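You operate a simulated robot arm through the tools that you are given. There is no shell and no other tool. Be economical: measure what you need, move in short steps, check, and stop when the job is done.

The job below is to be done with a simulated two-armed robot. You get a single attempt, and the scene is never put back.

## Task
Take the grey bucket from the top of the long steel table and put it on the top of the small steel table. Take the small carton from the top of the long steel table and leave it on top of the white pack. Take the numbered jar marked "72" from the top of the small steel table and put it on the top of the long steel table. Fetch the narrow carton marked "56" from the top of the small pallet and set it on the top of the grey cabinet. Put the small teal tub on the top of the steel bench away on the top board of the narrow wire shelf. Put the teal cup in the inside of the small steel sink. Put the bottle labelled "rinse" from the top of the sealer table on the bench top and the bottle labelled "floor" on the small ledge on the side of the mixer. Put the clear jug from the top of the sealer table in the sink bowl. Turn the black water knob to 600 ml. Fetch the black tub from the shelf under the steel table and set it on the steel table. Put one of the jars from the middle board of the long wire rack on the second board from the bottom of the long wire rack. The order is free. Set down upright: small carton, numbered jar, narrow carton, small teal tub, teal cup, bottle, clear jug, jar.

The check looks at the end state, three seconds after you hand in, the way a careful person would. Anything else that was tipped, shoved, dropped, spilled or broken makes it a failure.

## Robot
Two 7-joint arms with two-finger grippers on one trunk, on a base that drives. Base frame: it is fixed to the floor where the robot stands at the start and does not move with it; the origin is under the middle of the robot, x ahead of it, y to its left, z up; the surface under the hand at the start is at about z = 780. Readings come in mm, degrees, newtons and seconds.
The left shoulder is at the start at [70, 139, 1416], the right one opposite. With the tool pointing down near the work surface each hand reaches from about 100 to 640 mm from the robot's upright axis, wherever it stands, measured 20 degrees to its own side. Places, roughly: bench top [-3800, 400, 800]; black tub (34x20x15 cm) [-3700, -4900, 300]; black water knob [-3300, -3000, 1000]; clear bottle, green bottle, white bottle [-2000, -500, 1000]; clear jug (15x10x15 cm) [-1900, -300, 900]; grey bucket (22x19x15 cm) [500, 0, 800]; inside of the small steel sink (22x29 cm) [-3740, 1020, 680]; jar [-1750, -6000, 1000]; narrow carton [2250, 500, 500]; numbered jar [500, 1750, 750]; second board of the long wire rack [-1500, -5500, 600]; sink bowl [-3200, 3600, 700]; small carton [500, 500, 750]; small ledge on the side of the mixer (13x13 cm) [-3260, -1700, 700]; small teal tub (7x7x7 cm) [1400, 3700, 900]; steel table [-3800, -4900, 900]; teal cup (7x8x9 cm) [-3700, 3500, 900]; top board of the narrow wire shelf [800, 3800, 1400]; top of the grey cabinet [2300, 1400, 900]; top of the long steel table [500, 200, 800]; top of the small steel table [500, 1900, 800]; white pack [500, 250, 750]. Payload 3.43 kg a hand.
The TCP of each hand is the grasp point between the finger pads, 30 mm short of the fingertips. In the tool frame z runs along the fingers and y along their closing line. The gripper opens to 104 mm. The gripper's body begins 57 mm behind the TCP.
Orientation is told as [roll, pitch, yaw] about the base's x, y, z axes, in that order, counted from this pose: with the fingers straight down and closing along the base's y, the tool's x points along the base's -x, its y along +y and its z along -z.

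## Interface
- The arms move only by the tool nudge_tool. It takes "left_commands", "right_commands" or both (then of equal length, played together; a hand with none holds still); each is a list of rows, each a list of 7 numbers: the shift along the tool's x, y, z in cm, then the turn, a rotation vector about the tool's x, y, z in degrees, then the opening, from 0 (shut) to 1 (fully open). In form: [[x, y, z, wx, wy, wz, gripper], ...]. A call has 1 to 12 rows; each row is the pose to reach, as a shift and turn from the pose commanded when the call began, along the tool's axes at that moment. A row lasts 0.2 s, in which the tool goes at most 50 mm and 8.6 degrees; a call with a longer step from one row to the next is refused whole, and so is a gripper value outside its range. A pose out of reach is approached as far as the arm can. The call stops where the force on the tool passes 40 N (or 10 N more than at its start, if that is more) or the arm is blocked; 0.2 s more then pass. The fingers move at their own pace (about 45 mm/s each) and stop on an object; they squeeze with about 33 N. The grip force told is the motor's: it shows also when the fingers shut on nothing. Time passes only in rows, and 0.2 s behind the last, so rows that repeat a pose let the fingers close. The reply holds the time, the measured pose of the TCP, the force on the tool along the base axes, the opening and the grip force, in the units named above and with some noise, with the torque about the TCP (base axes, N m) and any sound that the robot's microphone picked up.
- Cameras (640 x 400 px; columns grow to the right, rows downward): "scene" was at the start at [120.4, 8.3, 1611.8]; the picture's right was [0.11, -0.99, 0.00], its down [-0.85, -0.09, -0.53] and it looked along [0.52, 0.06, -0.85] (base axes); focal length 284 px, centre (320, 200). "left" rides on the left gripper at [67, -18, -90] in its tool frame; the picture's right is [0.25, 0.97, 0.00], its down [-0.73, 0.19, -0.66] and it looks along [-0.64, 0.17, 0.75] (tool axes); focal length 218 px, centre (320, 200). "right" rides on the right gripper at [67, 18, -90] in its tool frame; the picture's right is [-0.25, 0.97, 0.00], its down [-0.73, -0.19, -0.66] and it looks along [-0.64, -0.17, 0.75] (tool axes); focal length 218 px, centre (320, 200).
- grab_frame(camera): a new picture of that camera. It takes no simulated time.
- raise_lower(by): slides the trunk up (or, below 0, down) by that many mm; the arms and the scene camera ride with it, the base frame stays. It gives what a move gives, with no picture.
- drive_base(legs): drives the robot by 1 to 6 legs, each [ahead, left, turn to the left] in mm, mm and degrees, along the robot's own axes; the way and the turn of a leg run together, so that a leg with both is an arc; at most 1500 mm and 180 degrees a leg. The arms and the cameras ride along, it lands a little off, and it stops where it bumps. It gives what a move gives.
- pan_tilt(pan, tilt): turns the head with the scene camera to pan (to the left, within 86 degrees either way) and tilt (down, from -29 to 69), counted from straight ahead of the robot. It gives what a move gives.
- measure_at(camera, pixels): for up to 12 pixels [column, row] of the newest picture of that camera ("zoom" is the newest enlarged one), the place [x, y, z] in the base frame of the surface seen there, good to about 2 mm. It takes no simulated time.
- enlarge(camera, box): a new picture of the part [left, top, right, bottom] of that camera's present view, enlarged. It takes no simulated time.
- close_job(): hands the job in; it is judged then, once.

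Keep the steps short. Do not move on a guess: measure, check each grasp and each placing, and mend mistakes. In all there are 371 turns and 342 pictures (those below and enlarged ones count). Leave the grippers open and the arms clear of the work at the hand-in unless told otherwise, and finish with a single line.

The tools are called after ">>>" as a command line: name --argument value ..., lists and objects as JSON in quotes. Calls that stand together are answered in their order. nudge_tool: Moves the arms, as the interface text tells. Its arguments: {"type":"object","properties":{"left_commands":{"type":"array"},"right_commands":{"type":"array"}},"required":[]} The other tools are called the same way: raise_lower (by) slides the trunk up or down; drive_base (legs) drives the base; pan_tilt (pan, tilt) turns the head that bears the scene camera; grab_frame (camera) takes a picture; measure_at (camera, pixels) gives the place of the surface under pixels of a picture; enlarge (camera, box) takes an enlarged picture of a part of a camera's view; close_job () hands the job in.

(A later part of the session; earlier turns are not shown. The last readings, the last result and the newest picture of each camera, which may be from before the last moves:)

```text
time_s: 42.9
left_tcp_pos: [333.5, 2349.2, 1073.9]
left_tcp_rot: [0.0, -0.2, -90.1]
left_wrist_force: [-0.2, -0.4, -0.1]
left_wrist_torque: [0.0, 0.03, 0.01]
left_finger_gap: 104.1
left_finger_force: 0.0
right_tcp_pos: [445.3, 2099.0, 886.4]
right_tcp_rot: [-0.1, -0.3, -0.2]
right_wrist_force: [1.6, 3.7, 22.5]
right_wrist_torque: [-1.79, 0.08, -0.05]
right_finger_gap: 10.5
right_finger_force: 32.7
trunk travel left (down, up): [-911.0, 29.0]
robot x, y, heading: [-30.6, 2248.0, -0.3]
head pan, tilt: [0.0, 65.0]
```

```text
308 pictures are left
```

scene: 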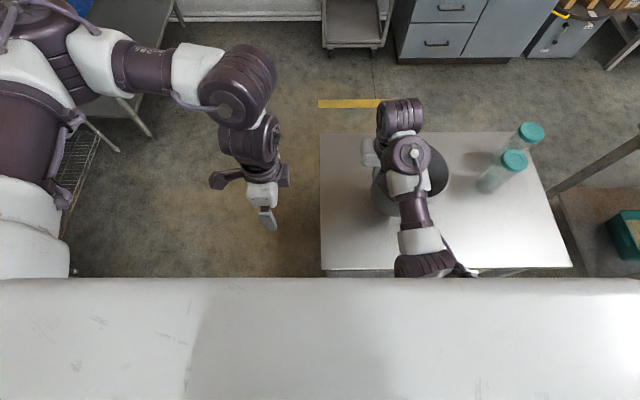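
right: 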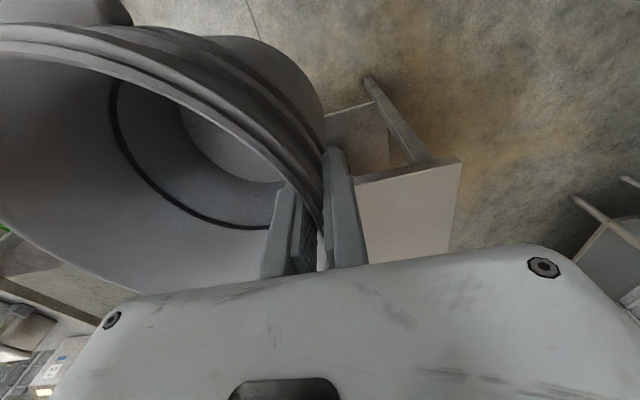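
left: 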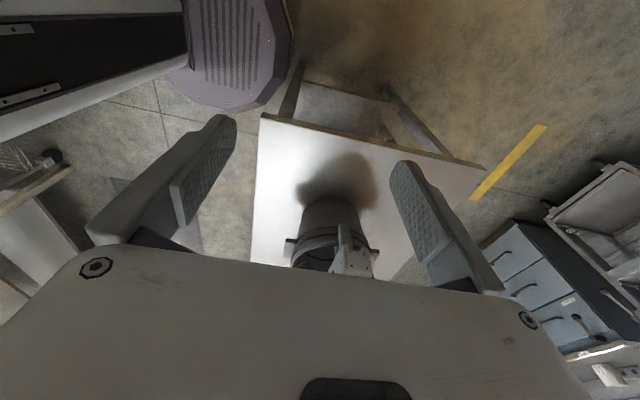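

It is on the table. I open slowly and rise straight up.

>>> nudge_tool --right_commands '[[0, 0, -0.2, 0, 0, 0, 0.2], [0, 0, -0.2, 0, 0, 0, 0.5], [0, 0, -0.2, 0, 0, 0, 0.9], [0, 0, -0.2, 0, 0, 0, 0.9], [0, 0, -4, 0, 0, 0, 0.9], [0, 0, -8, 0, 0, 0, 0.9], [0, 0, -9, 0, 0, 0, 1], [0, 0, -9, 0, 0, 0, 1]]'

>>> grab_frame --camera "right"

>>> grab_frame --camera "left"

```text
time_s: 44.7
left_tcp_pos: [335.9, 2347.1, 1072.6]
left_tcp_rot: [-0.1, 0.0, -90.2]
left_wrist_force: [0.0, 0.6, -0.4]
left_wrist_torque: [0.0, 0.01, 0.01]
left_finger_gap: 104.2
left_finger_force: 0.0
right_tcp_pos: [444.0, 2096.9, 973.7]
right_tcp_rot: [-0.1, 0.1, -0.2]
right_wrist_force: [-0.4, -0.7, 0.2]
right_wrist_torque: [0.0, -0.04, -0.01]
right_finger_gap: 104.0
right_finger_force: 0.1
trunk travel left (down, up): [-911.0, 29.0]
robot x, y, heading: [-34.3, 2247.2, -0.0]
head pan, tilt: [0.0, 65.0]
```

```text
307 pictures are left
```

right: 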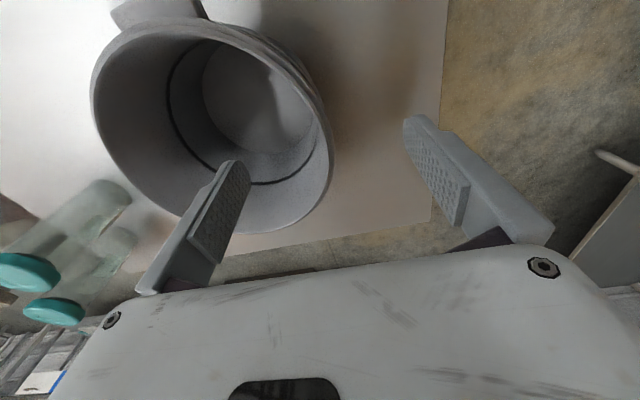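

```text
306 pictures are left
```

left: 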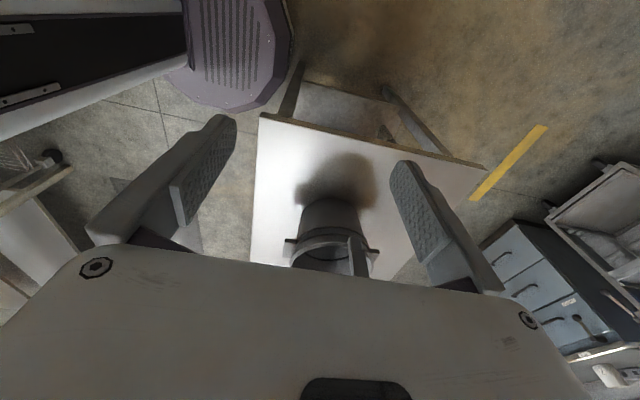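

The bucket stands on the small table. I back off and move right to read the jar labels.

>>> drive_base --legs '[[-350, 0, 0], [0, -650, 0]]'

>>> pan_tilt --pan 0 --tilt 45

>>> grab_frame --camera "scene"

```text
time_s: 50.2
left_tcp_pos: [-10.7, 1694.6, 1073.8]
left_tcp_rot: [-0.1, -0.1, -89.7]
left_wrist_force: [-0.6, 0.4, -0.3]
left_wrist_torque: [0.0, -0.01, 0.02]
left_finger_gap: 104.0
left_finger_force: 0.1
right_tcp_pos: [98.1, 1445.9, 972.6]
right_tcp_rot: [-0.1, -0.1, 0.3]
right_wrist_force: [0.2, 0.1, -1.0]
right_wrist_torque: [-0.03, -0.02, 0.03]
right_finger_gap: 104.2
right_finger_force: 0.0
trunk travel left (down, up): [-911.0, 29.0]
robot x, y, heading: [-381.2, 1591.4, 0.3]
head pan, tilt: [0.0, 65.0]
```

```text
time_s: 51.0
left_tcp_pos: [-10.7, 1694.2, 1073.7]
left_tcp_rot: [-0.2, -0.1, -89.8]
left_wrist_force: [0.2, -0.2, -0.1]
left_wrist_torque: [-0.02, -0.02, 0.03]
left_finger_gap: 104.0
left_finger_force: 0.1
right_tcp_pos: [97.8, 1443.6, 973.5]
right_tcp_rot: [0.0, 0.1, 0.2]
right_wrist_force: [0.4, 0.1, -0.4]
right_wrist_torque: [0.02, 0.0, 0.04]
right_finger_gap: 103.9
right_finger_force: 0.0
trunk travel left (down, up): [-911.0, 29.0]
robot x, y, heading: [-377.1, 1590.8, 0.2]
head pan, tilt: [0.0, 45.0]
```

```text
305 pictures are left
```

scene: 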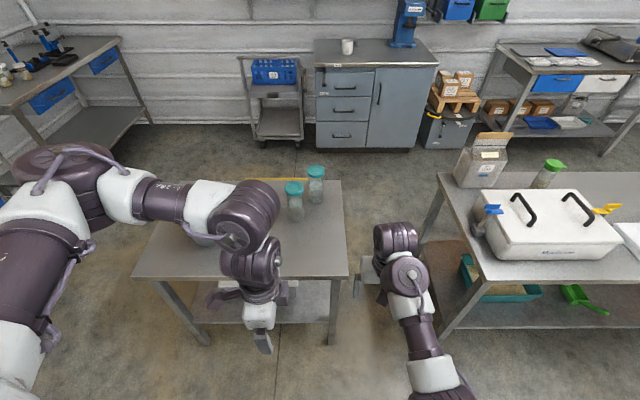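

I measure the jars and the gap between the tables, and zoom on the jars.

>>> enlarge --camera "scene" --box '[260, 150, 360, 230]'

>>> measure_at --camera "scene" --pixels '[[293, 186], [316, 171], [297, 215], [316, 198], [440, 175], [483, 276], [345, 275], [341, 181], [490, 150], [488, 175], [555, 165], [560, 240]]'

```text
5.00 times, centred on (310, 190) of scene
```

zoom: 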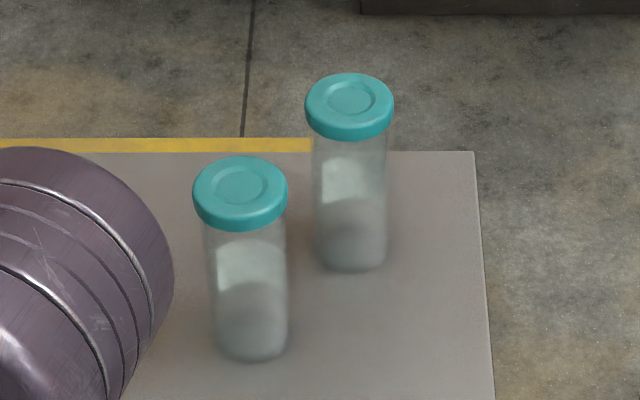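

```text
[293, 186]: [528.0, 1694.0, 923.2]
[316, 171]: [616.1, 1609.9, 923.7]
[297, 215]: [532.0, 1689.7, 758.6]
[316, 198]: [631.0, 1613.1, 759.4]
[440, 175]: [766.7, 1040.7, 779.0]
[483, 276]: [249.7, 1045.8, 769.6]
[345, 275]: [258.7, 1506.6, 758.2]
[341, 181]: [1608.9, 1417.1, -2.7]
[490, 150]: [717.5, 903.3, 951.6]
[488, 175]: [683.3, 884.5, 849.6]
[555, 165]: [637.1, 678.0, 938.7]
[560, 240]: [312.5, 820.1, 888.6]
```

Jars: A at (530,1692), B at (618,1611), top 923. I drive ahead 400 mm and swing the right hand so its camera looks toward +y at the labels.

>>> drive_base --legs '[[395, 0, 0]]'

>>> nudge_tool --right_commands '[[-1, -0.5, 0, 0, 0, -8.2, 1], [-2, -1, 0, 0, 0, -16.4, 1], [-3, -1.5, 0, 0, 0, -24.6, 1], [-4, -2, 0, 0, 0, -32.8, 1], [-5, -3, 0, 0, 0, -41, 1], [-6, -4, 0, 0, 0, -49.2, 1], [-7, -5, 0, 0, 0, -57.4, 1], [-8, -6, 0, 0, 0, -65.6, 1], [-9, -7, 0, 0, 0, -73.8, 1], [-10, -8, 0, 0, 0, -82, 1], [-11, -9, 0, 0, 0, -90, 1]]'

>>> grab_frame --camera "right"

```text
time_s: 53.5
left_tcp_pos: [371.8, 1707.2, 1071.9]
left_tcp_rot: [-0.1, -0.2, -88.7]
left_wrist_force: [0.8, 0.0, 0.3]
left_wrist_torque: [-0.01, -0.02, 0.01]
left_finger_gap: 104.0
left_finger_force: 0.0
right_tcp_pos: [484.5, 1459.7, 971.7]
right_tcp_rot: [0.0, 0.1, 1.5]
right_wrist_force: [0.5, 0.1, 0.1]
right_wrist_torque: [0.0, 0.01, -0.01]
right_finger_gap: 103.8
right_finger_force: 0.1
trunk travel left (down, up): [-911.0, 29.0]
robot x, y, heading: [-2.2, 1596.5, 1.4]
head pan, tilt: [0.0, 45.0]
stopped in leg 1: the robot was blocked; the commanded pose is now the measured one
```

```text
time_s: 56.0
left_tcp_pos: [368.5, 1707.5, 1073.3]
left_tcp_rot: [-0.1, -0.1, -88.6]
left_wrist_force: [0.6, 0.5, 0.2]
left_wrist_torque: [0.01, 0.03, -0.01]
left_finger_gap: 104.1
left_finger_force: 0.1
right_tcp_pos: [592.7, 1371.6, 971.1]
right_tcp_rot: [0.0, -0.1, 91.5]
right_wrist_force: [0.4, 0.7, 0.3]
right_wrist_torque: [0.02, -0.03, 0.01]
right_finger_gap: 104.1
right_finger_force: 0.0
trunk travel left (down, up): [-911.0, 29.0]
robot x, y, heading: [1.6, 1596.8, 1.5]
head pan, tilt: [0.0, 45.0]
```

```text
303 pictures are left
```

right: 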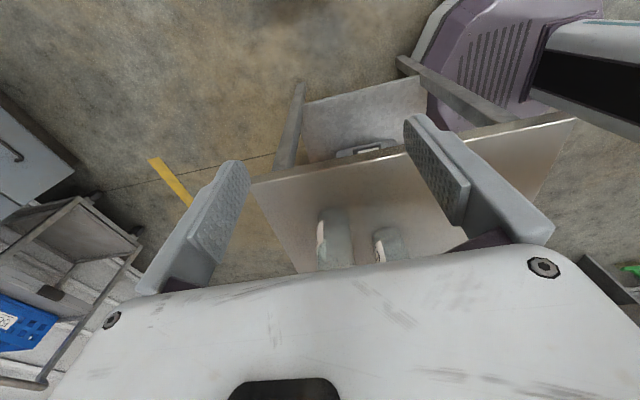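

The base touched something at x≈0. The labels face +x, so I will go round to that side. First I back off and check that nothing was moved.

>>> drive_base --legs '[[-250, 0, -1.5]]'

>>> pan_tilt --pan 10 --tilt 45

>>> grab_frame --camera "scene"

```text
time_s: 57.8
left_tcp_pos: [119.2, 1696.1, 1072.3]
left_tcp_rot: [-0.2, -0.1, -89.9]
left_wrist_force: [0.1, -0.6, -0.9]
left_wrist_torque: [0.01, 0.05, 0.03]
left_finger_gap: 104.0
left_finger_force: 0.0
right_tcp_pos: [337.1, 1355.6, 971.6]
right_tcp_rot: [0.2, 0.0, 90.0]
right_wrist_force: [0.0, -0.7, 0.0]
right_wrist_torque: [0.02, 0.02, 0.01]
right_finger_gap: 104.0
right_finger_force: 0.1
trunk travel left (down, up): [-911.0, 29.0]
robot x, y, heading: [-251.2, 1596.6, 0.0]
head pan, tilt: [0.0, 45.0]
```

```text
time_s: 58.5
left_tcp_pos: [117.7, 1695.4, 1073.7]
left_tcp_rot: [0.0, -0.1, -89.9]
left_wrist_force: [-0.9, -1.1, 0.0]
left_wrist_torque: [0.01, -0.03, -0.02]
left_finger_gap: 104.1
left_finger_force: 0.0
right_tcp_pos: [334.7, 1355.2, 973.0]
right_tcp_rot: [-0.1, 0.0, 90.1]
right_wrist_force: [0.8, -0.6, 0.0]
right_wrist_torque: [-0.01, 0.0, 0.01]
right_finger_gap: 104.0
right_finger_force: 0.2
trunk travel left (down, up): [-911.0, 29.0]
robot x, y, heading: [-248.2, 1594.9, 0.4]
head pan, tilt: [10.0, 45.0]
```

```text
302 pictures are left
```

scene: 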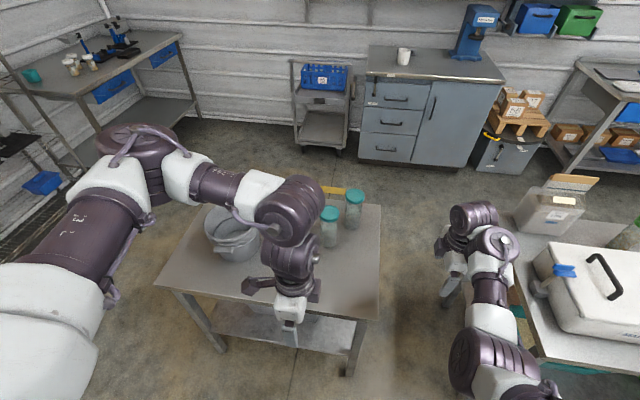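

>>> measure_at --camera "scene" --pixels '[[157, 282], [378, 317], [329, 211], [354, 195], [235, 245], [525, 330], [381, 208], [345, 372], [205, 340]]'

```text
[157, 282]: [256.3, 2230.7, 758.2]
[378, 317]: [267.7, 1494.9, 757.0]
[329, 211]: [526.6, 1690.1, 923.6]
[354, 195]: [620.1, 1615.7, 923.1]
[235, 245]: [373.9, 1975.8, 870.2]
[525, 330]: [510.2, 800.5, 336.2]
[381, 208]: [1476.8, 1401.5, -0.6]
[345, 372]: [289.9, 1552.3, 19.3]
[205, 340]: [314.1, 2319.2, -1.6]
```

Nothing moved (jars and table read the same). Next region is east: I measure the bench, wire shelf and floor for a route round the small table.

>>> pan_tilt --pan 50 --tilt 25

>>> grab_frame --camera "scene"

```text
time_s: 59.6
left_tcp_pos: [119.1, 1695.5, 1073.0]
left_tcp_rot: [-0.1, -0.1, -89.9]
left_wrist_force: [0.3, 0.4, -0.4]
left_wrist_torque: [0.01, -0.03, 0.01]
left_finger_gap: 104.1
left_finger_force: 0.0
right_tcp_pos: [334.8, 1355.5, 971.9]
right_tcp_rot: [-0.1, 0.0, 90.1]
right_wrist_force: [-0.9, -0.1, -0.4]
right_wrist_torque: [-0.01, 0.02, 0.0]
right_finger_gap: 104.3
right_finger_force: 0.0
trunk travel left (down, up): [-911.0, 29.0]
robot x, y, heading: [-254.3, 1593.0, -0.0]
head pan, tilt: [50.0, 25.0]
```

```text
301 pictures are left
```

scene: 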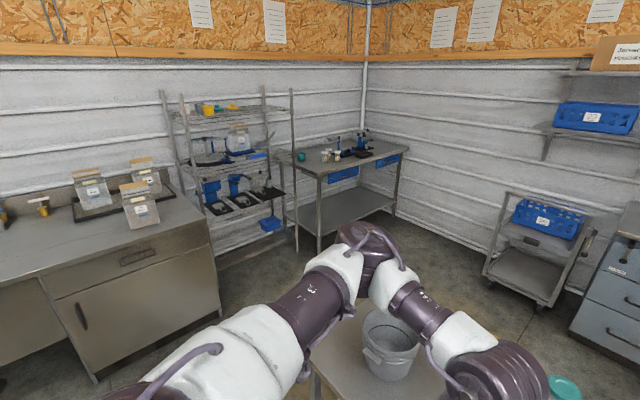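

>>> measure_at --camera "scene" --pixels '[[318, 177], [300, 156], [277, 157], [407, 150], [180, 122], [294, 108], [205, 108], [232, 108], [207, 208], [218, 318], [293, 245], [318, 248]]'

>>> measure_at --camera "scene" --pixels '[[520, 300], [94, 380], [490, 275], [240, 112], [265, 108], [395, 212]]'

>>> enlarge --camera "scene" --box '[160, 80, 320, 180]'

```text
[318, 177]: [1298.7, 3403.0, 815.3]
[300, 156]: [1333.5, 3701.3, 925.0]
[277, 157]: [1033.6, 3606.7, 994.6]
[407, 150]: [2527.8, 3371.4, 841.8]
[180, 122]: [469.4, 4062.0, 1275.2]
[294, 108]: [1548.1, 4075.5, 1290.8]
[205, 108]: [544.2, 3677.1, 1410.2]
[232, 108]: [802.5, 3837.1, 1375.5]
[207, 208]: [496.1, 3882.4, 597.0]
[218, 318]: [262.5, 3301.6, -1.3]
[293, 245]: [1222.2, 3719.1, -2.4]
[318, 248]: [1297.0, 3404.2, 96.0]
```

```text
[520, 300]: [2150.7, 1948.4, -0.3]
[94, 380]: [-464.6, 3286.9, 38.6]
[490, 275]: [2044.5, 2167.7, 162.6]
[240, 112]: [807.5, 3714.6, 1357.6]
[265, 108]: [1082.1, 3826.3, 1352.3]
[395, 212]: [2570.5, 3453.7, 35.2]
```

```text
4.00 times, centred on (240, 130) of scene
```

zoom: 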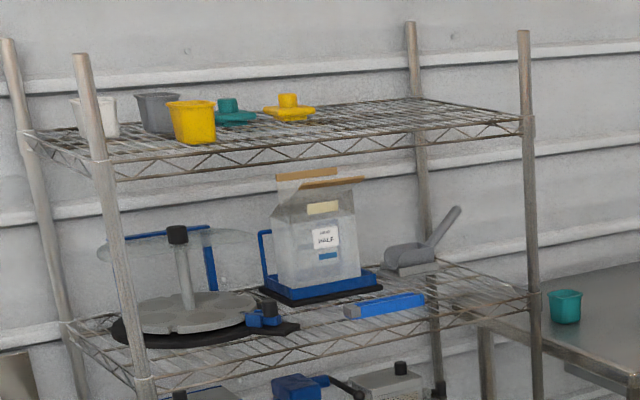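

Shelf top board z≈1365, x 430–1230, front edge y≈3600; free space right of the yellow pieces. Tub at about (1340,3705), bench front y≈3400. I drive round: left 1150, ahead 1550, then turn left 90.

>>> drive_base --legs '[[0, 1150, 0], [1400, 0, 0], [150, 0, 0], [0, 0, 90]]'

>>> pan_tilt --pan 0 --tilt 30

>>> grab_frame --camera "scene"

```text
time_s: 76.4
left_tcp_pos: [1107.8, 3112.1, 1073.6]
left_tcp_rot: [-0.1, 0.1, 0.2]
left_wrist_force: [0.3, 0.1, 0.3]
left_wrist_torque: [0.01, -0.01, 0.03]
left_finger_gap: 103.8
left_finger_force: 0.1
right_tcp_pos: [1445.7, 3329.8, 972.7]
right_tcp_rot: [-0.1, 0.0, -179.7]
right_wrist_force: [0.2, 1.0, -0.1]
right_wrist_torque: [-0.01, 0.04, 0.0]
right_finger_gap: 103.9
right_finger_force: 0.1
trunk travel left (down, up): [-911.0, 29.0]
robot x, y, heading: [1211.1, 2744.8, 90.3]
head pan, tilt: [50.0, 25.0]
```

```text
time_s: 77.6
left_tcp_pos: [1107.2, 3109.6, 1072.8]
left_tcp_rot: [0.0, 0.0, 0.1]
left_wrist_force: [0.4, -1.1, 0.3]
left_wrist_torque: [0.01, 0.0, -0.02]
left_finger_gap: 103.9
left_finger_force: 0.0
right_tcp_pos: [1446.5, 3330.1, 971.4]
right_tcp_rot: [0.0, 0.0, -179.7]
right_wrist_force: [0.3, -0.6, -0.6]
right_wrist_torque: [0.03, -0.01, -0.01]
right_finger_gap: 103.9
right_finger_force: 0.0
trunk travel left (down, up): [-911.0, 29.0]
robot x, y, heading: [1209.8, 2743.1, 90.3]
head pan, tilt: [0.0, 30.0]
```

```text
299 pictures are left
```

scene: 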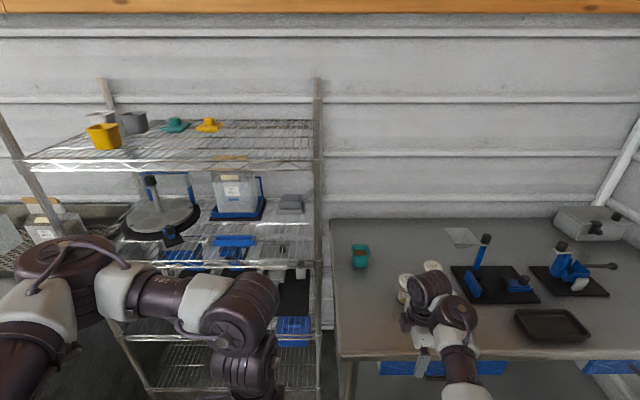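

Now I measure the tub, the bench edge and the shelf board closely.

>>> measure_at --camera "scene" --pixels '[[360, 246], [360, 256], [352, 262], [369, 262], [360, 268], [338, 352], [335, 218], [260, 140], [260, 163], [310, 160], [207, 128], [285, 135]]'

>>> enlarge --camera "scene" --box '[320, 210, 440, 290]'

```text
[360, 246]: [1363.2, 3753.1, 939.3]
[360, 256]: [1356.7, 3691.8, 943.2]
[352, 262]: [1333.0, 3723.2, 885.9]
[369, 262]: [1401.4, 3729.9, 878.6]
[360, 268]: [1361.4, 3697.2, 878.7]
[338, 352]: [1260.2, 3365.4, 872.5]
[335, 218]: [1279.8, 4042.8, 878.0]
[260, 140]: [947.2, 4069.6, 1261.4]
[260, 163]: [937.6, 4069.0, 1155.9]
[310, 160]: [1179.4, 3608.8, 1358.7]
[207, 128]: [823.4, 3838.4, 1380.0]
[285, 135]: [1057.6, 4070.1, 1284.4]
```

```text
5.00 times, centred on (380, 250) of scene
```

zoom: 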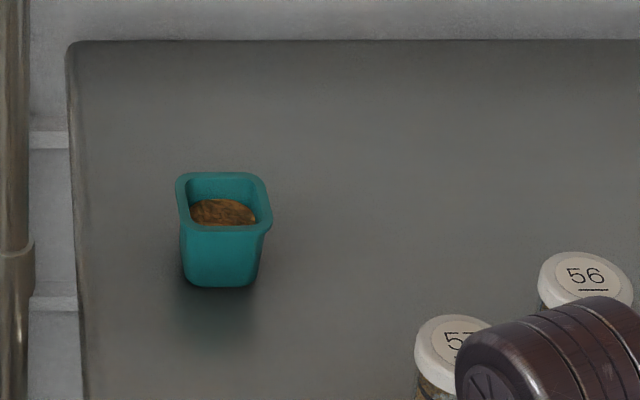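

Tub centre ≈(1364,3725), top 943, bench 878; it is filled, so it must stay level. The shelf is high, so I plan a grasp with the fingers pointing 45° forward-down. I turn the left hand back square to the robot and tilt it, in free space.

>>> nudge_tool --left_commands '[[0, 0, 0, 0, 0, -8.2, 1], [0, 0, 0, 0, 0, -16.4, 1], [0, 0, 0, 0, 0, -24.6, 1], [0, 0, 0, 0, 0, -32.8, 1], [0, 0, 0, 0, 0, -41, 1], [0, 0, 0, 0, 0, -49.2, 1], [0, 0, 0, 0, 0, -57.4, 1], [0, 0, 0, 0, 0, -65.6, 1], [0, 0, 0, 0, 0, -73.8, 1], [0, 0, 0, 0, 0, -82, 1], [0, 0, 0, 0, 0, -90, 1]]' --right_commands '[[0, 0, 0, 0, 0, 8.2, 1], [0, 0, 0, 0, 0, 16.4, 1], [0, 0, 0, 0, 0, 24.6, 1], [0, 0, 0, 0, 0, 32.8, 1], [0, 0, 0, 0, 0, 41, 1], [0, 0, 0, 0, 0, 49.2, 1], [0, 0, 0, 0, 0, 57.4, 1], [0, 0, 0, 0, 0, 65.6, 1], [0, 0, 0, 0, 0, 73.8, 1], [0, 0, 0, 0, 0, 82, 1], [0, 0, 0, 0, 0, 90, 1]]'

>>> nudge_tool --left_commands '[[0, 0, 0, 0, -8.2, 0, 1], [0, 0, 0, 0, -16.4, 0, 1], [0, 0, 0, 0, -24.6, 0, 1], [0, 0, 0, 0, -32.8, 0, 1], [0, 0, 0, 0, -41, 0, 1], [0, 0, 0, 0, -45, 0, 1]]'

```text
time_s: 80.0
left_tcp_pos: [1080.1, 3166.7, 1044.4]
left_tcp_rot: [-0.4, 0.2, 90.0]
left_wrist_force: [0.1, 0.5, -0.1]
left_wrist_torque: [-0.05, 0.01, 0.01]
left_finger_gap: 104.0
left_finger_force: 0.0
left hand out of reach, approached as far as the arm can: row 9, 10, 11
right_tcp_pos: [1445.8, 3330.6, 971.3]
right_tcp_rot: [0.0, 0.0, 90.2]
right_wrist_force: [-0.3, -0.7, 1.0]
right_wrist_torque: [0.01, -0.01, -0.01]
right_finger_gap: 104.3
right_finger_force: 0.2
trunk travel left (down, up): [-911.0, 29.0]
robot x, y, heading: [1209.8, 2739.4, 90.4]
head pan, tilt: [0.0, 30.0]
```

```text
time_s: 81.4
left_tcp_pos: [1109.4, 3180.8, 1023.9]
left_tcp_rot: [-4.7, -44.3, 88.3]
left_wrist_force: [-0.1, -0.6, 0.3]
left_wrist_torque: [-0.03, 0.04, 0.02]
left_finger_gap: 104.1
left_finger_force: 0.1
left hand out of reach, approached as far as the arm can: row 1, 2, 3, 4, 5, 6
right_tcp_pos: [1448.3, 3327.6, 972.0]
right_tcp_rot: [0.1, -0.1, 90.3]
right_wrist_force: [0.7, -0.6, 0.3]
right_wrist_torque: [0.07, 0.05, 0.0]
right_finger_gap: 103.8
right_finger_force: 0.0
trunk travel left (down, up): [-911.0, 29.0]
robot x, y, heading: [1213.3, 2740.7, 90.5]
head pan, tilt: [0.0, 30.0]
```

The tilt works but the hand is too close in. I extend it forward 150 mm and up 50 mm while correcting the small roll.

>>> nudge_tool --left_commands '[[-3.5, 0, 1.8, -1.5, 0, -0.3, 1], [-7, 0, 3.5, -3, 0, -0.6, 1], [-10.6, 0, 5.3, -4.5, 0, -0.9, 1], [-14.1, 0, 7.1, -5.9, 0, -1.2, 1], [-14.1, 0, 7.1, -5.9, 0, -1.2, 1]]'

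```text
time_s: 82.6
left_tcp_pos: [1080.4, 3311.3, 1095.7]
left_tcp_rot: [4.8, -45.1, 91.9]
left_wrist_force: [-0.6, -0.6, 0.1]
left_wrist_torque: [0.0, 0.02, 0.04]
left_finger_gap: 104.0
left_finger_force: 0.0
left hand out of reach, approached as far as the arm can: row 1
right_tcp_pos: [1448.3, 3325.9, 972.0]
right_tcp_rot: [0.1, -0.1, 90.2]
right_wrist_force: [-0.6, 0.3, 0.0]
right_wrist_torque: [-0.03, 0.05, 0.0]
right_finger_gap: 104.0
right_finger_force: 0.1
trunk travel left (down, up): [-911.0, 29.0]
robot x, y, heading: [1207.6, 2745.0, 90.0]
head pan, tilt: [0.0, 30.0]
```

I undo that small rotation and test whether the left hand reaches shelf height (z≈1400) with this tilt.

>>> nudge_tool --left_commands '[[-3, 0, -3, 2.9, 0, 0.6, 1], [-6, 0, -6, 5.9, 0, 1.2, 1], [-9, 0, -9, 5.9, 0, 1.2, 1], [-12, 0, -12, 5.9, 0, 1.2, 1], [-15, 0, -15, 5.9, 0, 1.2, 1], [-18, 0, -18, 5.9, 0, 1.2, 1], [-21.5, 0, -21.5, 5.9, 0, 1.2, 1], [-21.5, 0, -21.5, 5.9, 0, 1.2, 1]]'

```text
time_s: 84.4
left_tcp_pos: [1083.1, 3347.4, 1308.6]
left_tcp_rot: [-0.1, -44.9, 90.3]
left_wrist_force: [0.7, 0.4, 0.3]
left_wrist_torque: [0.0, -0.02, 0.0]
left_finger_gap: 104.0
left_finger_force: 0.0
left hand out of reach, approached as far as the arm can: row 5, 6, 7, 8
right_tcp_pos: [1447.1, 3328.6, 972.0]
right_tcp_rot: [-0.1, -0.1, 90.3]
right_wrist_force: [0.3, -0.5, -0.5]
right_wrist_torque: [-0.01, -0.01, -0.01]
right_finger_gap: 103.7
right_finger_force: 0.0
trunk travel left (down, up): [-911.0, 29.0]
robot x, y, heading: [1212.2, 2742.4, 90.3]
head pan, tilt: [0.0, 30.0]
```

It stalls at 1308. I raise the trunk by 29 and try 80 mm further ahead.

>>> raise_lower --by 28

>>> nudge_tool --left_commands '[[-2.5, 0, 2.5, 0, 0, 0, 1], [-5, 0, 5, 0, 0, 0, 1], [-6, 0, 6, 0, 0, 0, 1], [-6, 0, 6, 0, 0, 0, 1]]'

```text
time_s: 85.1
left_tcp_pos: [1083.8, 3347.0, 1337.0]
left_tcp_rot: [0.0, -45.0, 90.2]
left_wrist_force: [0.5, -0.5, -0.2]
left_wrist_torque: [-0.01, 0.01, 0.0]
left_finger_gap: 103.7
left_finger_force: 0.0
right_tcp_pos: [1446.4, 3329.5, 998.3]
right_tcp_rot: [0.0, -0.1, 90.3]
right_wrist_force: [0.9, -0.4, -0.3]
right_wrist_torque: [-0.02, -0.03, 0.0]
right_finger_gap: 104.0
right_finger_force: 0.1
trunk travel left (down, up): [-939.0, 1.0]
robot x, y, heading: [1207.5, 2741.0, 90.2]
head pan, tilt: [0.0, 30.0]
```

```text
time_s: 86.1
left_tcp_pos: [1082.5, 3435.9, 1337.1]
left_tcp_rot: [-0.2, -45.1, 90.3]
left_wrist_force: [-0.7, -0.2, -0.2]
left_wrist_torque: [-0.01, -0.01, 0.02]
left_finger_gap: 103.9
left_finger_force: 0.1
right_tcp_pos: [1446.9, 3329.5, 1000.5]
right_tcp_rot: [0.1, -0.1, 90.3]
right_wrist_force: [0.7, 0.7, 0.1]
right_wrist_torque: [-0.02, 0.01, 0.0]
right_finger_gap: 104.0
right_finger_force: 0.0
trunk travel left (down, up): [-939.0, 1.0]
robot x, y, heading: [1208.5, 2740.6, 90.2]
head pan, tilt: [0.0, 30.0]
```

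Moved on without a limit. I now try 80 mm up from here.

>>> nudge_tool --left_commands '[[-2, 0, -2, 0, 0, 0, 1], [-4, 0, -4, 0, 0, 0, 1], [-5.7, 0, -5.7, 0, 0, 0, 1], [-5.7, 0, -5.7, 0, 0, 0, 1]]'

>>> grab_frame --camera "scene"

>>> grab_frame --camera "left"

```text
time_s: 87.1
left_tcp_pos: [1081.0, 3434.5, 1418.1]
left_tcp_rot: [-0.1, -44.9, 90.3]
left_wrist_force: [0.5, 0.0, 0.3]
left_wrist_torque: [0.03, 0.01, -0.02]
left_finger_gap: 104.0
left_finger_force: 0.0
right_tcp_pos: [1446.2, 3328.0, 999.7]
right_tcp_rot: [0.1, 0.0, 90.4]
right_wrist_force: [0.3, 0.6, -0.6]
right_wrist_torque: [-0.04, -0.01, 0.02]
right_finger_gap: 103.9
right_finger_force: 0.1
trunk travel left (down, up): [-939.0, 1.0]
robot x, y, heading: [1209.6, 2743.7, 90.6]
head pan, tilt: [0.0, 30.0]
```

```text
297 pictures are left
```

scene: 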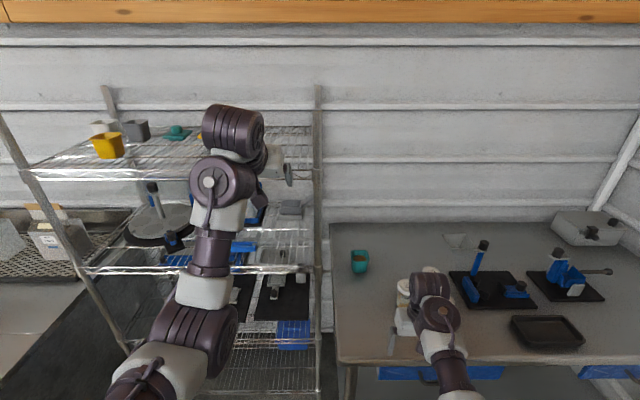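

```text
296 pictures are left
```

left: 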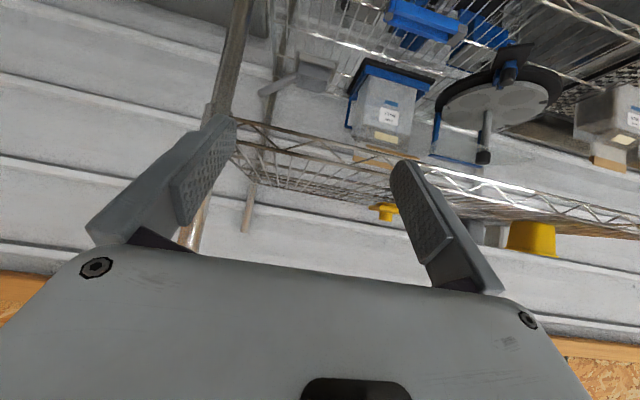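

Shelf height is reachable with 693 mm forward reach. Before driving to the tub, I pull the right hand back so it stays off the bench objects.

>>> nudge_tool --right_commands '[[4, 0, 1, 0, 0, 0, 1], [8, -1, 2, 0, 0, 0, 1], [12, -2, 3, 0, 0, 0, 1], [16, -3, 4, 0, 0, 0, 1], [20, -4, 5, 0, 0, 0, 1], [24, -5, 6, 0, 0, 0, 1], [24, -5, 6, 0, 0, 0, 1]]'

>>> measure_at --camera "scene" --pixels '[[402, 284], [481, 243], [519, 318], [397, 335], [360, 253], [560, 250]]'

```text
time_s: 88.7
left_tcp_pos: [1081.2, 3434.3, 1416.4]
left_tcp_rot: [-0.2, -44.9, 90.4]
left_wrist_force: [-0.2, -0.1, 0.1]
left_wrist_torque: [-0.01, -0.02, -0.02]
left_finger_gap: 103.9
left_finger_force: 0.2
right_tcp_pos: [1499.3, 3090.6, 937.8]
right_tcp_rot: [0.0, 0.0, 90.3]
right_wrist_force: [0.0, -0.5, -0.3]
right_wrist_torque: [0.03, -0.04, -0.02]
right_finger_gap: 103.9
right_finger_force: 0.0
trunk travel left (down, up): [-939.0, 1.0]
robot x, y, heading: [1208.7, 2740.4, 90.6]
head pan, tilt: [0.0, 30.0]
```

```text
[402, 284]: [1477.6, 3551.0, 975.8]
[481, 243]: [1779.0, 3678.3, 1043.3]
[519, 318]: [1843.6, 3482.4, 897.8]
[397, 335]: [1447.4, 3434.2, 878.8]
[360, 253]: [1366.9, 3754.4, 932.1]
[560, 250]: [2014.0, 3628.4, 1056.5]
```

I drive right first, then ahead, so the left hand clears the shelf post.

>>> drive_base --legs '[[0, -284, -0.4], [270, 0, 0]]'

>>> grab_frame --camera "left"

>>> grab_frame --camera "scene"

```text
time_s: 92.2
left_tcp_pos: [1375.4, 3704.5, 1419.5]
left_tcp_rot: [-0.1, -45.1, 89.9]
left_wrist_force: [0.3, 0.1, -0.7]
left_wrist_torque: [0.03, 0.01, -0.01]
left_finger_gap: 104.1
left_finger_force: 0.0
right_tcp_pos: [1792.7, 3357.9, 938.7]
right_tcp_rot: [0.0, -0.1, 89.9]
right_wrist_force: [-0.6, -0.3, 0.0]
right_wrist_torque: [0.01, 0.0, -0.02]
right_finger_gap: 103.7
right_finger_force: 0.2
trunk travel left (down, up): [-939.0, 1.0]
robot x, y, heading: [1499.6, 3010.2, 89.8]
head pan, tilt: [0.0, 30.0]
```

```text
295 pictures are left
```

left: 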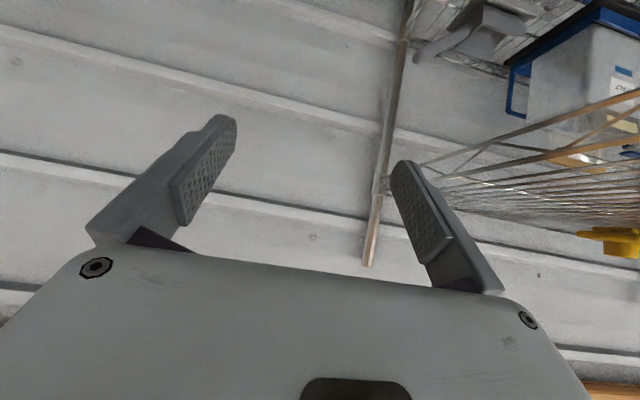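

```text
294 pictures are left
```

scene: 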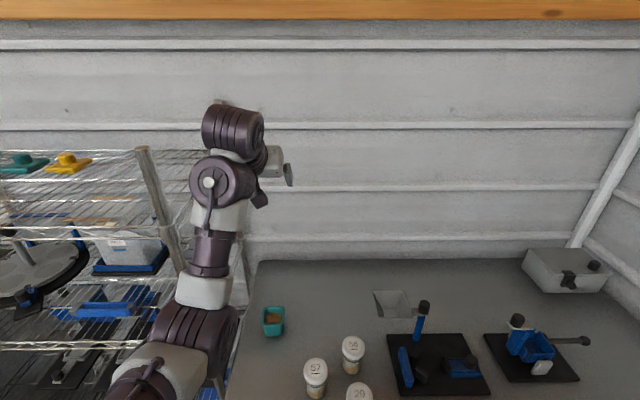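

>>> enlarge --camera "scene" --box '[245, 290, 305, 350]'

>>> measure_at --camera "scene" --pixels '[[264, 309], [284, 308], [263, 319], [285, 319], [274, 308], [274, 321], [268, 335], [281, 335], [274, 336]]'

```text
6.67 times, centred on (275, 320) of scene
```

zoom: 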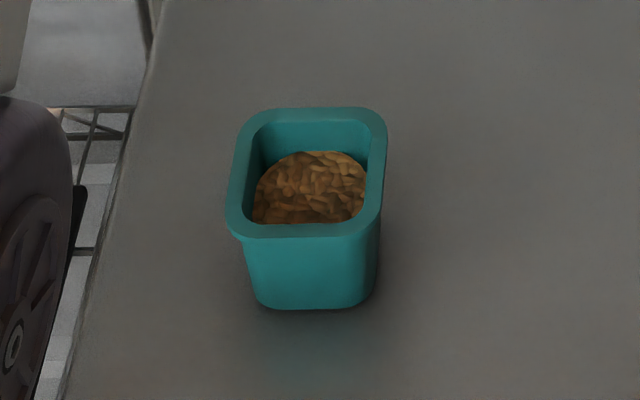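

```text
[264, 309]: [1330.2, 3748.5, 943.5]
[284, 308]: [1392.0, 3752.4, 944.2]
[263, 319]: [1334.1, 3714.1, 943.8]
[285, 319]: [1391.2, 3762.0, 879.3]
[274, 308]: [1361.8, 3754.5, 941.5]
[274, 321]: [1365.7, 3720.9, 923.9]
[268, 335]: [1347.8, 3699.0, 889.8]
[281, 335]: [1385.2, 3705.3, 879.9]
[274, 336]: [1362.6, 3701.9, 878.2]
```

Tub rim centre (1362,3722). I lower the left hand by 400 mm to just above it, aligning as I go.

>>> nudge_tool --left_commands '[[2.2, 1.3, 4.0, 0, 0, 0, 1], [5.3, 1.3, 7.1, 0, 0, 0, 1], [8.4, 1.3, 10.2, 0, 0, 0, 1], [11.5, 1.3, 13.3, 0, 0, 0, 1], [14.6, 1.3, 16.4, 0, 0, 0, 1], [17.7, 1.3, 19.5, 0, 0, 0, 1], [20.8, 1.3, 22.6, 0, 0, 0, 1], [23.9, 1.3, 25.7, 0, 0, 0, 1], [26.4, 1.3, 28.8, 0, 0, 0, 1], [27.0, 1.3, 29.5, 0, 0, 0, 1], [27.0, 1.3, 29.5, 0, 0, 0, 1]]'

>>> grab_frame --camera "left"

>>> grab_frame --camera "scene"

```text
time_s: 94.6
left_tcp_pos: [1362.6, 3723.3, 1019.8]
left_tcp_rot: [-0.1, -45.0, 90.0]
left_wrist_force: [0.7, 0.4, -1.1]
left_wrist_torque: [0.01, 0.02, 0.03]
left_finger_gap: 103.8
left_finger_force: 0.2
right_tcp_pos: [1792.7, 3359.2, 938.1]
right_tcp_rot: [0.0, -0.2, 89.9]
right_wrist_force: [0.3, 0.2, -0.5]
right_wrist_torque: [0.02, -0.01, 0.01]
right_finger_gap: 104.2
right_finger_force: 0.0
trunk travel left (down, up): [-939.0, 1.0]
robot x, y, heading: [1501.7, 3014.5, 89.8]
head pan, tilt: [0.0, 30.0]
```

```text
292 pictures are left
```

left: 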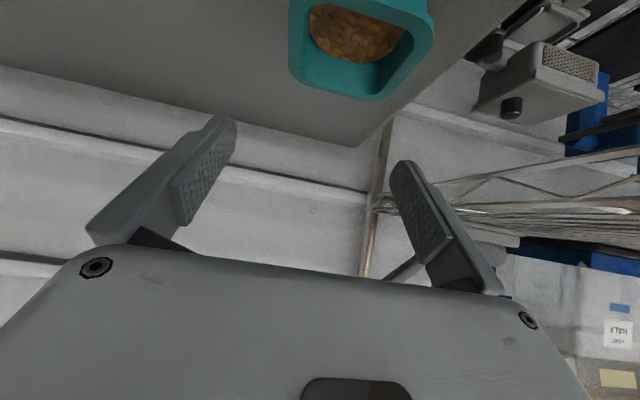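

```text
291 pictures are left
```

scene: 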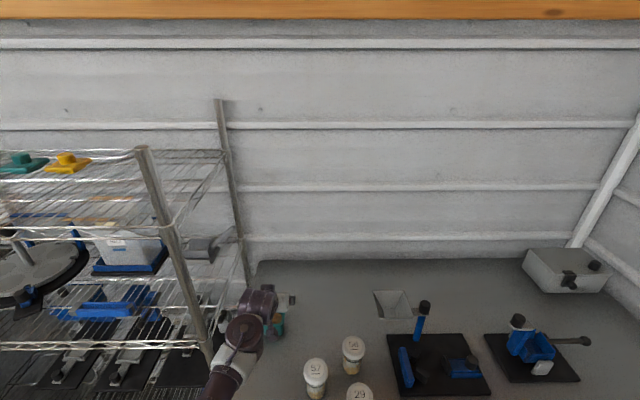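

I check the rim in the hand's own picture.

>>> measure_at --camera "left" --pixels '[[293, 75], [380, 97], [335, 88], [430, 35], [290, 20], [406, 75]]'

```text
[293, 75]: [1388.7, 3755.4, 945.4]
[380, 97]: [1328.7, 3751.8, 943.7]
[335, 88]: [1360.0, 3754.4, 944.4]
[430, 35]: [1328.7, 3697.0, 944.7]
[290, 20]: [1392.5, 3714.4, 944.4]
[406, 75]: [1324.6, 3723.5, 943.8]
```

Rim x 1325–1394. I shift 3 mm, go down 102 mm and close.

>>> nudge_tool --left_commands '[[2.4, 0.3, 2.4, 0, 0, 0, 1], [4.8, 0.3, 4.8, 0, 0, 0, 1], [7.2, 0.3, 7.2, 0, 0, 0, 1], [7.2, 0.3, 7.2, 0, 0, 0, 0], [7.2, 0.3, 7.2, 0, 0, 0, 0], [7.2, 0.3, 7.2, 0, 0, 0, 0], [7.2, 0.3, 7.2, 0, 0, 0, 0]]'

>>> grab_frame --camera "left"

```text
time_s: 96.2
left_tcp_pos: [1360.5, 3721.4, 916.0]
left_tcp_rot: [-0.1, -45.1, 89.9]
left_wrist_force: [-0.1, 1.0, -0.2]
left_wrist_torque: [0.07, -0.01, 0.0]
left_finger_gap: 61.1
left_finger_force: 33.0
right_tcp_pos: [1792.8, 3359.1, 938.2]
right_tcp_rot: [0.0, 0.0, 89.9]
right_wrist_force: [-0.6, 0.4, 0.4]
right_wrist_torque: [-0.02, 0.01, -0.03]
right_finger_gap: 103.9
right_finger_force: 0.1
trunk travel left (down, up): [-939.0, 1.0]
robot x, y, heading: [1502.3, 3011.9, 90.0]
head pan, tilt: [0.0, 30.0]
```

```text
290 pictures are left
```

left: 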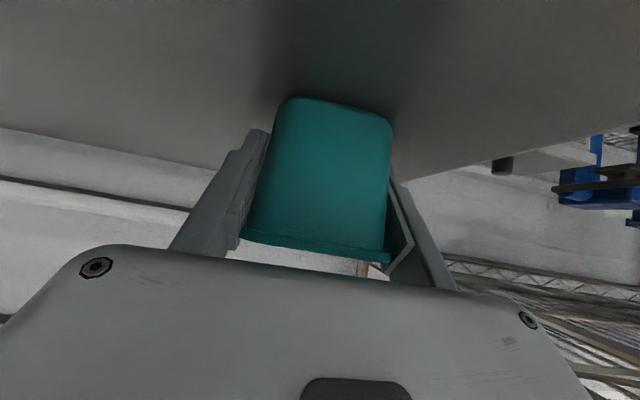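

Gripped on the body below the lip (61 mm). I lift straight up to about z 1425.

>>> nudge_tool --left_commands '[[-1, 0, -1, 0, 0, 0, 0], [-4.2, 0, -4.2, 0, 0, 0, 0], [-7.4, 0, -7.4, 0, 0, 0, 0], [-10.6, 0, -10.6, 0, 0, 0, 0], [-13.8, 0, -13.8, 0, 0, 0, 0], [-17, 0, -17, 0, 0, 0, 0], [-20.2, 0, -20.2, 0, 0, 0, 0], [-23.4, 0, -23.4, 0, 0, 0, 0], [-26.6, 0, -26.6, 0, 0, 0, 0], [-29.8, 0, -29.8, 0, 0, 0, 0], [-33, 0, -33, 0, 0, 0, 0], [-36, 0, -36, 0, 0, 0, 0]]'

>>> grab_frame --camera "scene"

>>> grab_frame --camera "left"

```text
time_s: 98.8
left_tcp_pos: [1364.1, 3723.1, 1424.7]
left_tcp_rot: [-0.1, -44.9, 89.7]
left_wrist_force: [0.1, -0.7, -0.8]
left_wrist_torque: [0.0, -0.01, -0.02]
left_finger_gap: 61.4
left_finger_force: 32.9
right_tcp_pos: [1793.1, 3359.1, 938.7]
right_tcp_rot: [-0.1, 0.0, 89.9]
right_wrist_force: [-0.2, -0.3, 0.1]
right_wrist_torque: [-0.01, -0.02, -0.01]
right_finger_gap: 104.0
right_finger_force: 0.1
trunk travel left (down, up): [-939.0, 1.0]
robot x, y, heading: [1500.0, 3013.7, 89.6]
head pan, tilt: [0.0, 30.0]
```

```text
289 pictures are left
```

scene: 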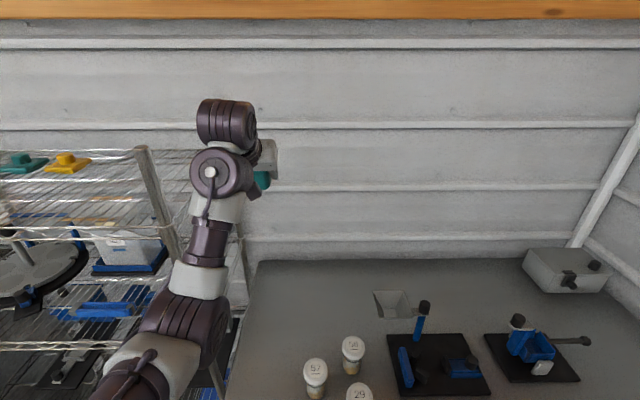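

```text
288 pictures are left
```

left: 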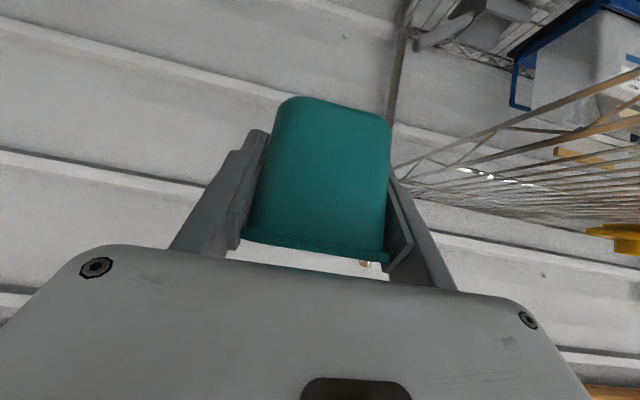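

Held level. I measure the shelf's top board (wires) and posts from here.

>>> measure_at --camera "scene" --pixels '[[140, 150], [146, 200], [100, 199], [120, 190], [110, 180], [120, 170], [60, 205], [130, 178], [222, 105], [219, 152], [180, 185], [66, 162]]'

>>> enlarge --camera "scene" --box '[0, 130, 240, 260]'

```text
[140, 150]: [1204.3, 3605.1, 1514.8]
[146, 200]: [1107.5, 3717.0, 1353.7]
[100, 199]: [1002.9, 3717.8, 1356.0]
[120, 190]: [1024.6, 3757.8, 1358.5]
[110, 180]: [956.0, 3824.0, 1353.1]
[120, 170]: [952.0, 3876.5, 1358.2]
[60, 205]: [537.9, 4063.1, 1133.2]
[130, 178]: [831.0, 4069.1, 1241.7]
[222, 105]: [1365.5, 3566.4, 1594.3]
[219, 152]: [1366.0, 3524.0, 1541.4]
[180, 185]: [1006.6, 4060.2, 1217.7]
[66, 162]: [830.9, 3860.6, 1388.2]
```

```text
2.67 times, centred on (120, 195) of scene
```

zoom: 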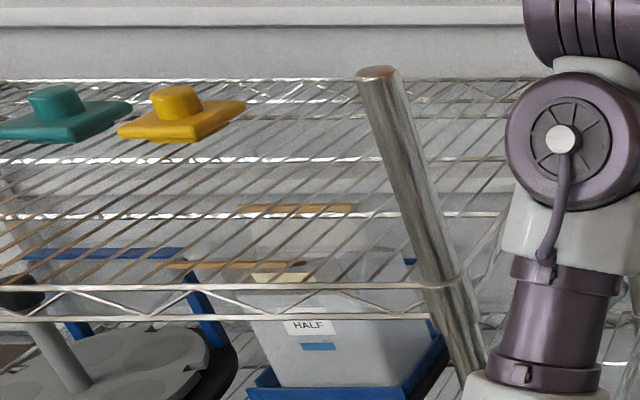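

Board wires at z≈1357; post top 1515 at (1204,3605). I drive back 210, left 300, ahead 205 to bring the tub over the board at about (1064,3718).

>>> drive_base --legs '[[-210, 0, 0], [0, 300, 0], [205, 0, 0]]'

>>> grab_frame --camera "scene"

>>> grab_frame --camera "left"

```text
time_s: 103.4
left_tcp_pos: [1053.9, 3716.2, 1426.8]
left_tcp_rot: [-0.1, -45.2, 90.2]
left_wrist_force: [0.5, -1.6, -1.7]
left_wrist_torque: [-0.03, 0.0, 0.02]
left_finger_gap: 61.2
left_finger_force: 33.1
right_tcp_pos: [1484.6, 3358.1, 939.0]
right_tcp_rot: [0.0, -0.2, 90.1]
right_wrist_force: [0.3, -0.6, -0.4]
right_wrist_torque: [0.01, -0.01, -0.02]
right_finger_gap: 104.0
right_finger_force: 0.1
trunk travel left (down, up): [-939.0, 1.0]
robot x, y, heading: [1194.0, 3014.8, 90.3]
head pan, tilt: [0.0, 30.0]
```

```text
286 pictures are left
```

scene: 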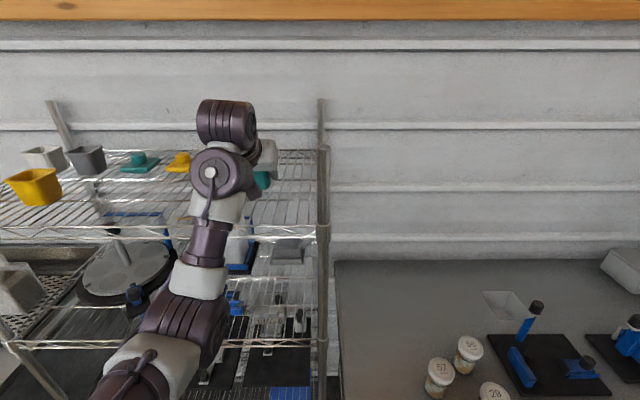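

```text
285 pictures are left
```

left: 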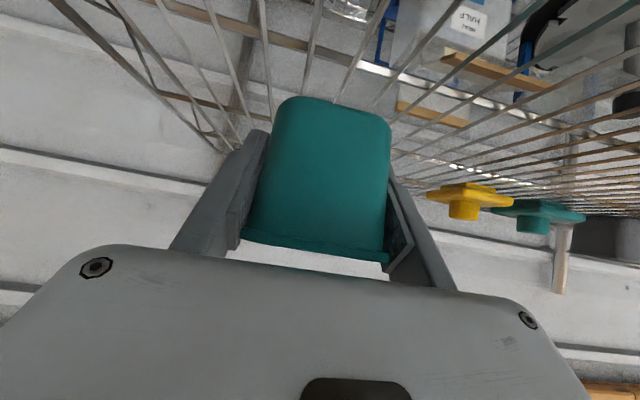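

Over free wires. I lower about 29 mm, then feel for contact.

>>> nudge_tool --left_commands '[[1, 0, 1, 0, 0, 0, 0], [1.8, 0, 1.8, 0, 0, 0, 0], [2.0, 0, 2.0, 0, 0, 0, 0], [2.0, 0, 2.0, 0, 0, 0, 0]]'

>>> nudge_tool --left_commands '[[0.15, 0, 0.15, 0, 0, 0, 0], [0.25, 0, 0.25, 0, 0, 0, 0], [0.25, 0, 0.25, 0, 0, 0, 0]]'

```text
time_s: 104.4
left_tcp_pos: [1052.0, 3720.9, 1396.1]
left_tcp_rot: [-0.1, -45.0, 90.2]
left_wrist_force: [0.0, 0.4, 1.1]
left_wrist_torque: [0.03, 0.02, -0.01]
left_finger_gap: 61.2
left_finger_force: 32.9
right_tcp_pos: [1485.1, 3360.7, 938.6]
right_tcp_rot: [0.1, 0.0, 90.3]
right_wrist_force: [-0.1, -1.2, -0.7]
right_wrist_torque: [-0.01, -0.01, 0.03]
right_finger_gap: 103.7
right_finger_force: 0.0
trunk travel left (down, up): [-939.0, 1.0]
robot x, y, heading: [1191.9, 3010.3, 90.3]
head pan, tilt: [0.0, 30.0]
```

```text
time_s: 105.2
left_tcp_pos: [1051.3, 3719.8, 1396.9]
left_tcp_rot: [0.0, -45.4, 90.3]
left_wrist_force: [-0.3, 5.2, 20.2]
left_wrist_torque: [-0.33, 0.11, -0.02]
left_finger_gap: 61.2
left_finger_force: 32.6
right_tcp_pos: [1484.1, 3359.4, 940.0]
right_tcp_rot: [0.1, 0.0, 90.1]
right_wrist_force: [0.3, -0.2, -0.7]
right_wrist_torque: [0.01, -0.02, 0.0]
right_finger_gap: 104.0
right_finger_force: 0.1
trunk travel left (down, up): [-939.0, 1.0]
robot x, y, heading: [1193.8, 3010.0, 90.1]
head pan, tilt: [0.0, 30.0]
```

Contact (20 N). I ease off 2 mm, open, and retreat along the finger axis.

>>> nudge_tool --left_commands '[[-0.15, 0, -0.15, 0, 0, 0, 0.3], [-0.15, 0, -0.15, 0, 0, 0, 0.7], [-0.15, 0, -0.15, 0, 0, 0, 1], [-0.15, 0, -0.15, 0, 0, 0, 1], [-0.15, 0, -0.15, 0, 0, 0, 1], [-0.15, 0, -3, 0, 0, 0, 1], [-0.15, 0, -6, 0, 0, 0, 1], [-0.15, 0, -9, 0, 0, 0, 1], [-0.15, 0, -9, 0, 0, 0, 1]]'

>>> grab_frame --camera "left"

>>> grab_frame --camera "scene"

```text
time_s: 107.2
left_tcp_pos: [1050.8, 3680.4, 1434.8]
left_tcp_rot: [-0.2, -44.8, 90.4]
left_wrist_force: [0.2, -0.7, 0.5]
left_wrist_torque: [0.02, 0.01, -0.01]
left_finger_gap: 103.9
left_finger_force: 0.0
left hand out of reach, approached as far as the arm can: row 8, 9
right_tcp_pos: [1483.4, 3360.7, 937.2]
right_tcp_rot: [0.1, 0.0, 90.2]
right_wrist_force: [0.0, -0.6, -0.1]
right_wrist_torque: [0.04, 0.0, 0.01]
right_finger_gap: 104.0
right_finger_force: 0.1
trunk travel left (down, up): [-939.0, 1.0]
robot x, y, heading: [1194.3, 3012.1, 90.2]
head pan, tilt: [0.0, 30.0]
```

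```text
284 pictures are left
```

left: 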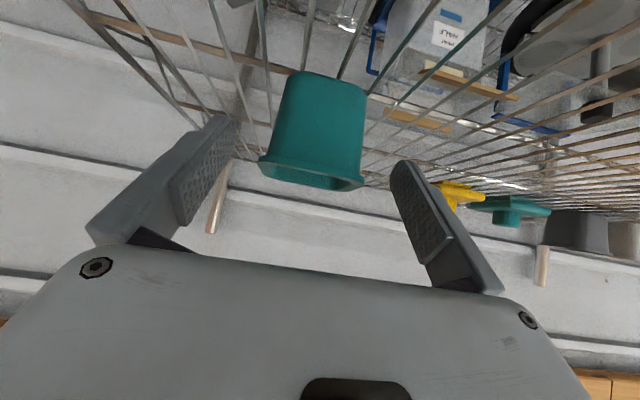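

```text
283 pictures are left
```

scene: 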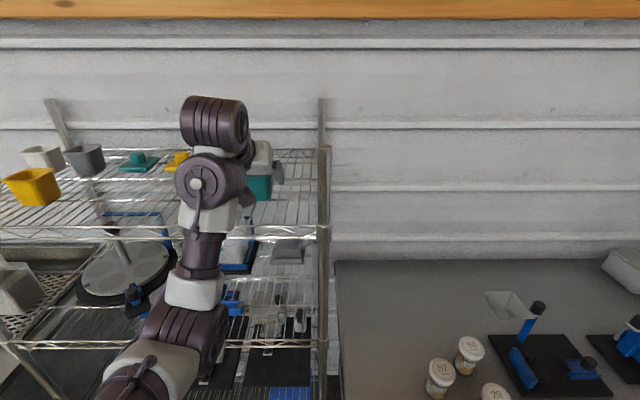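

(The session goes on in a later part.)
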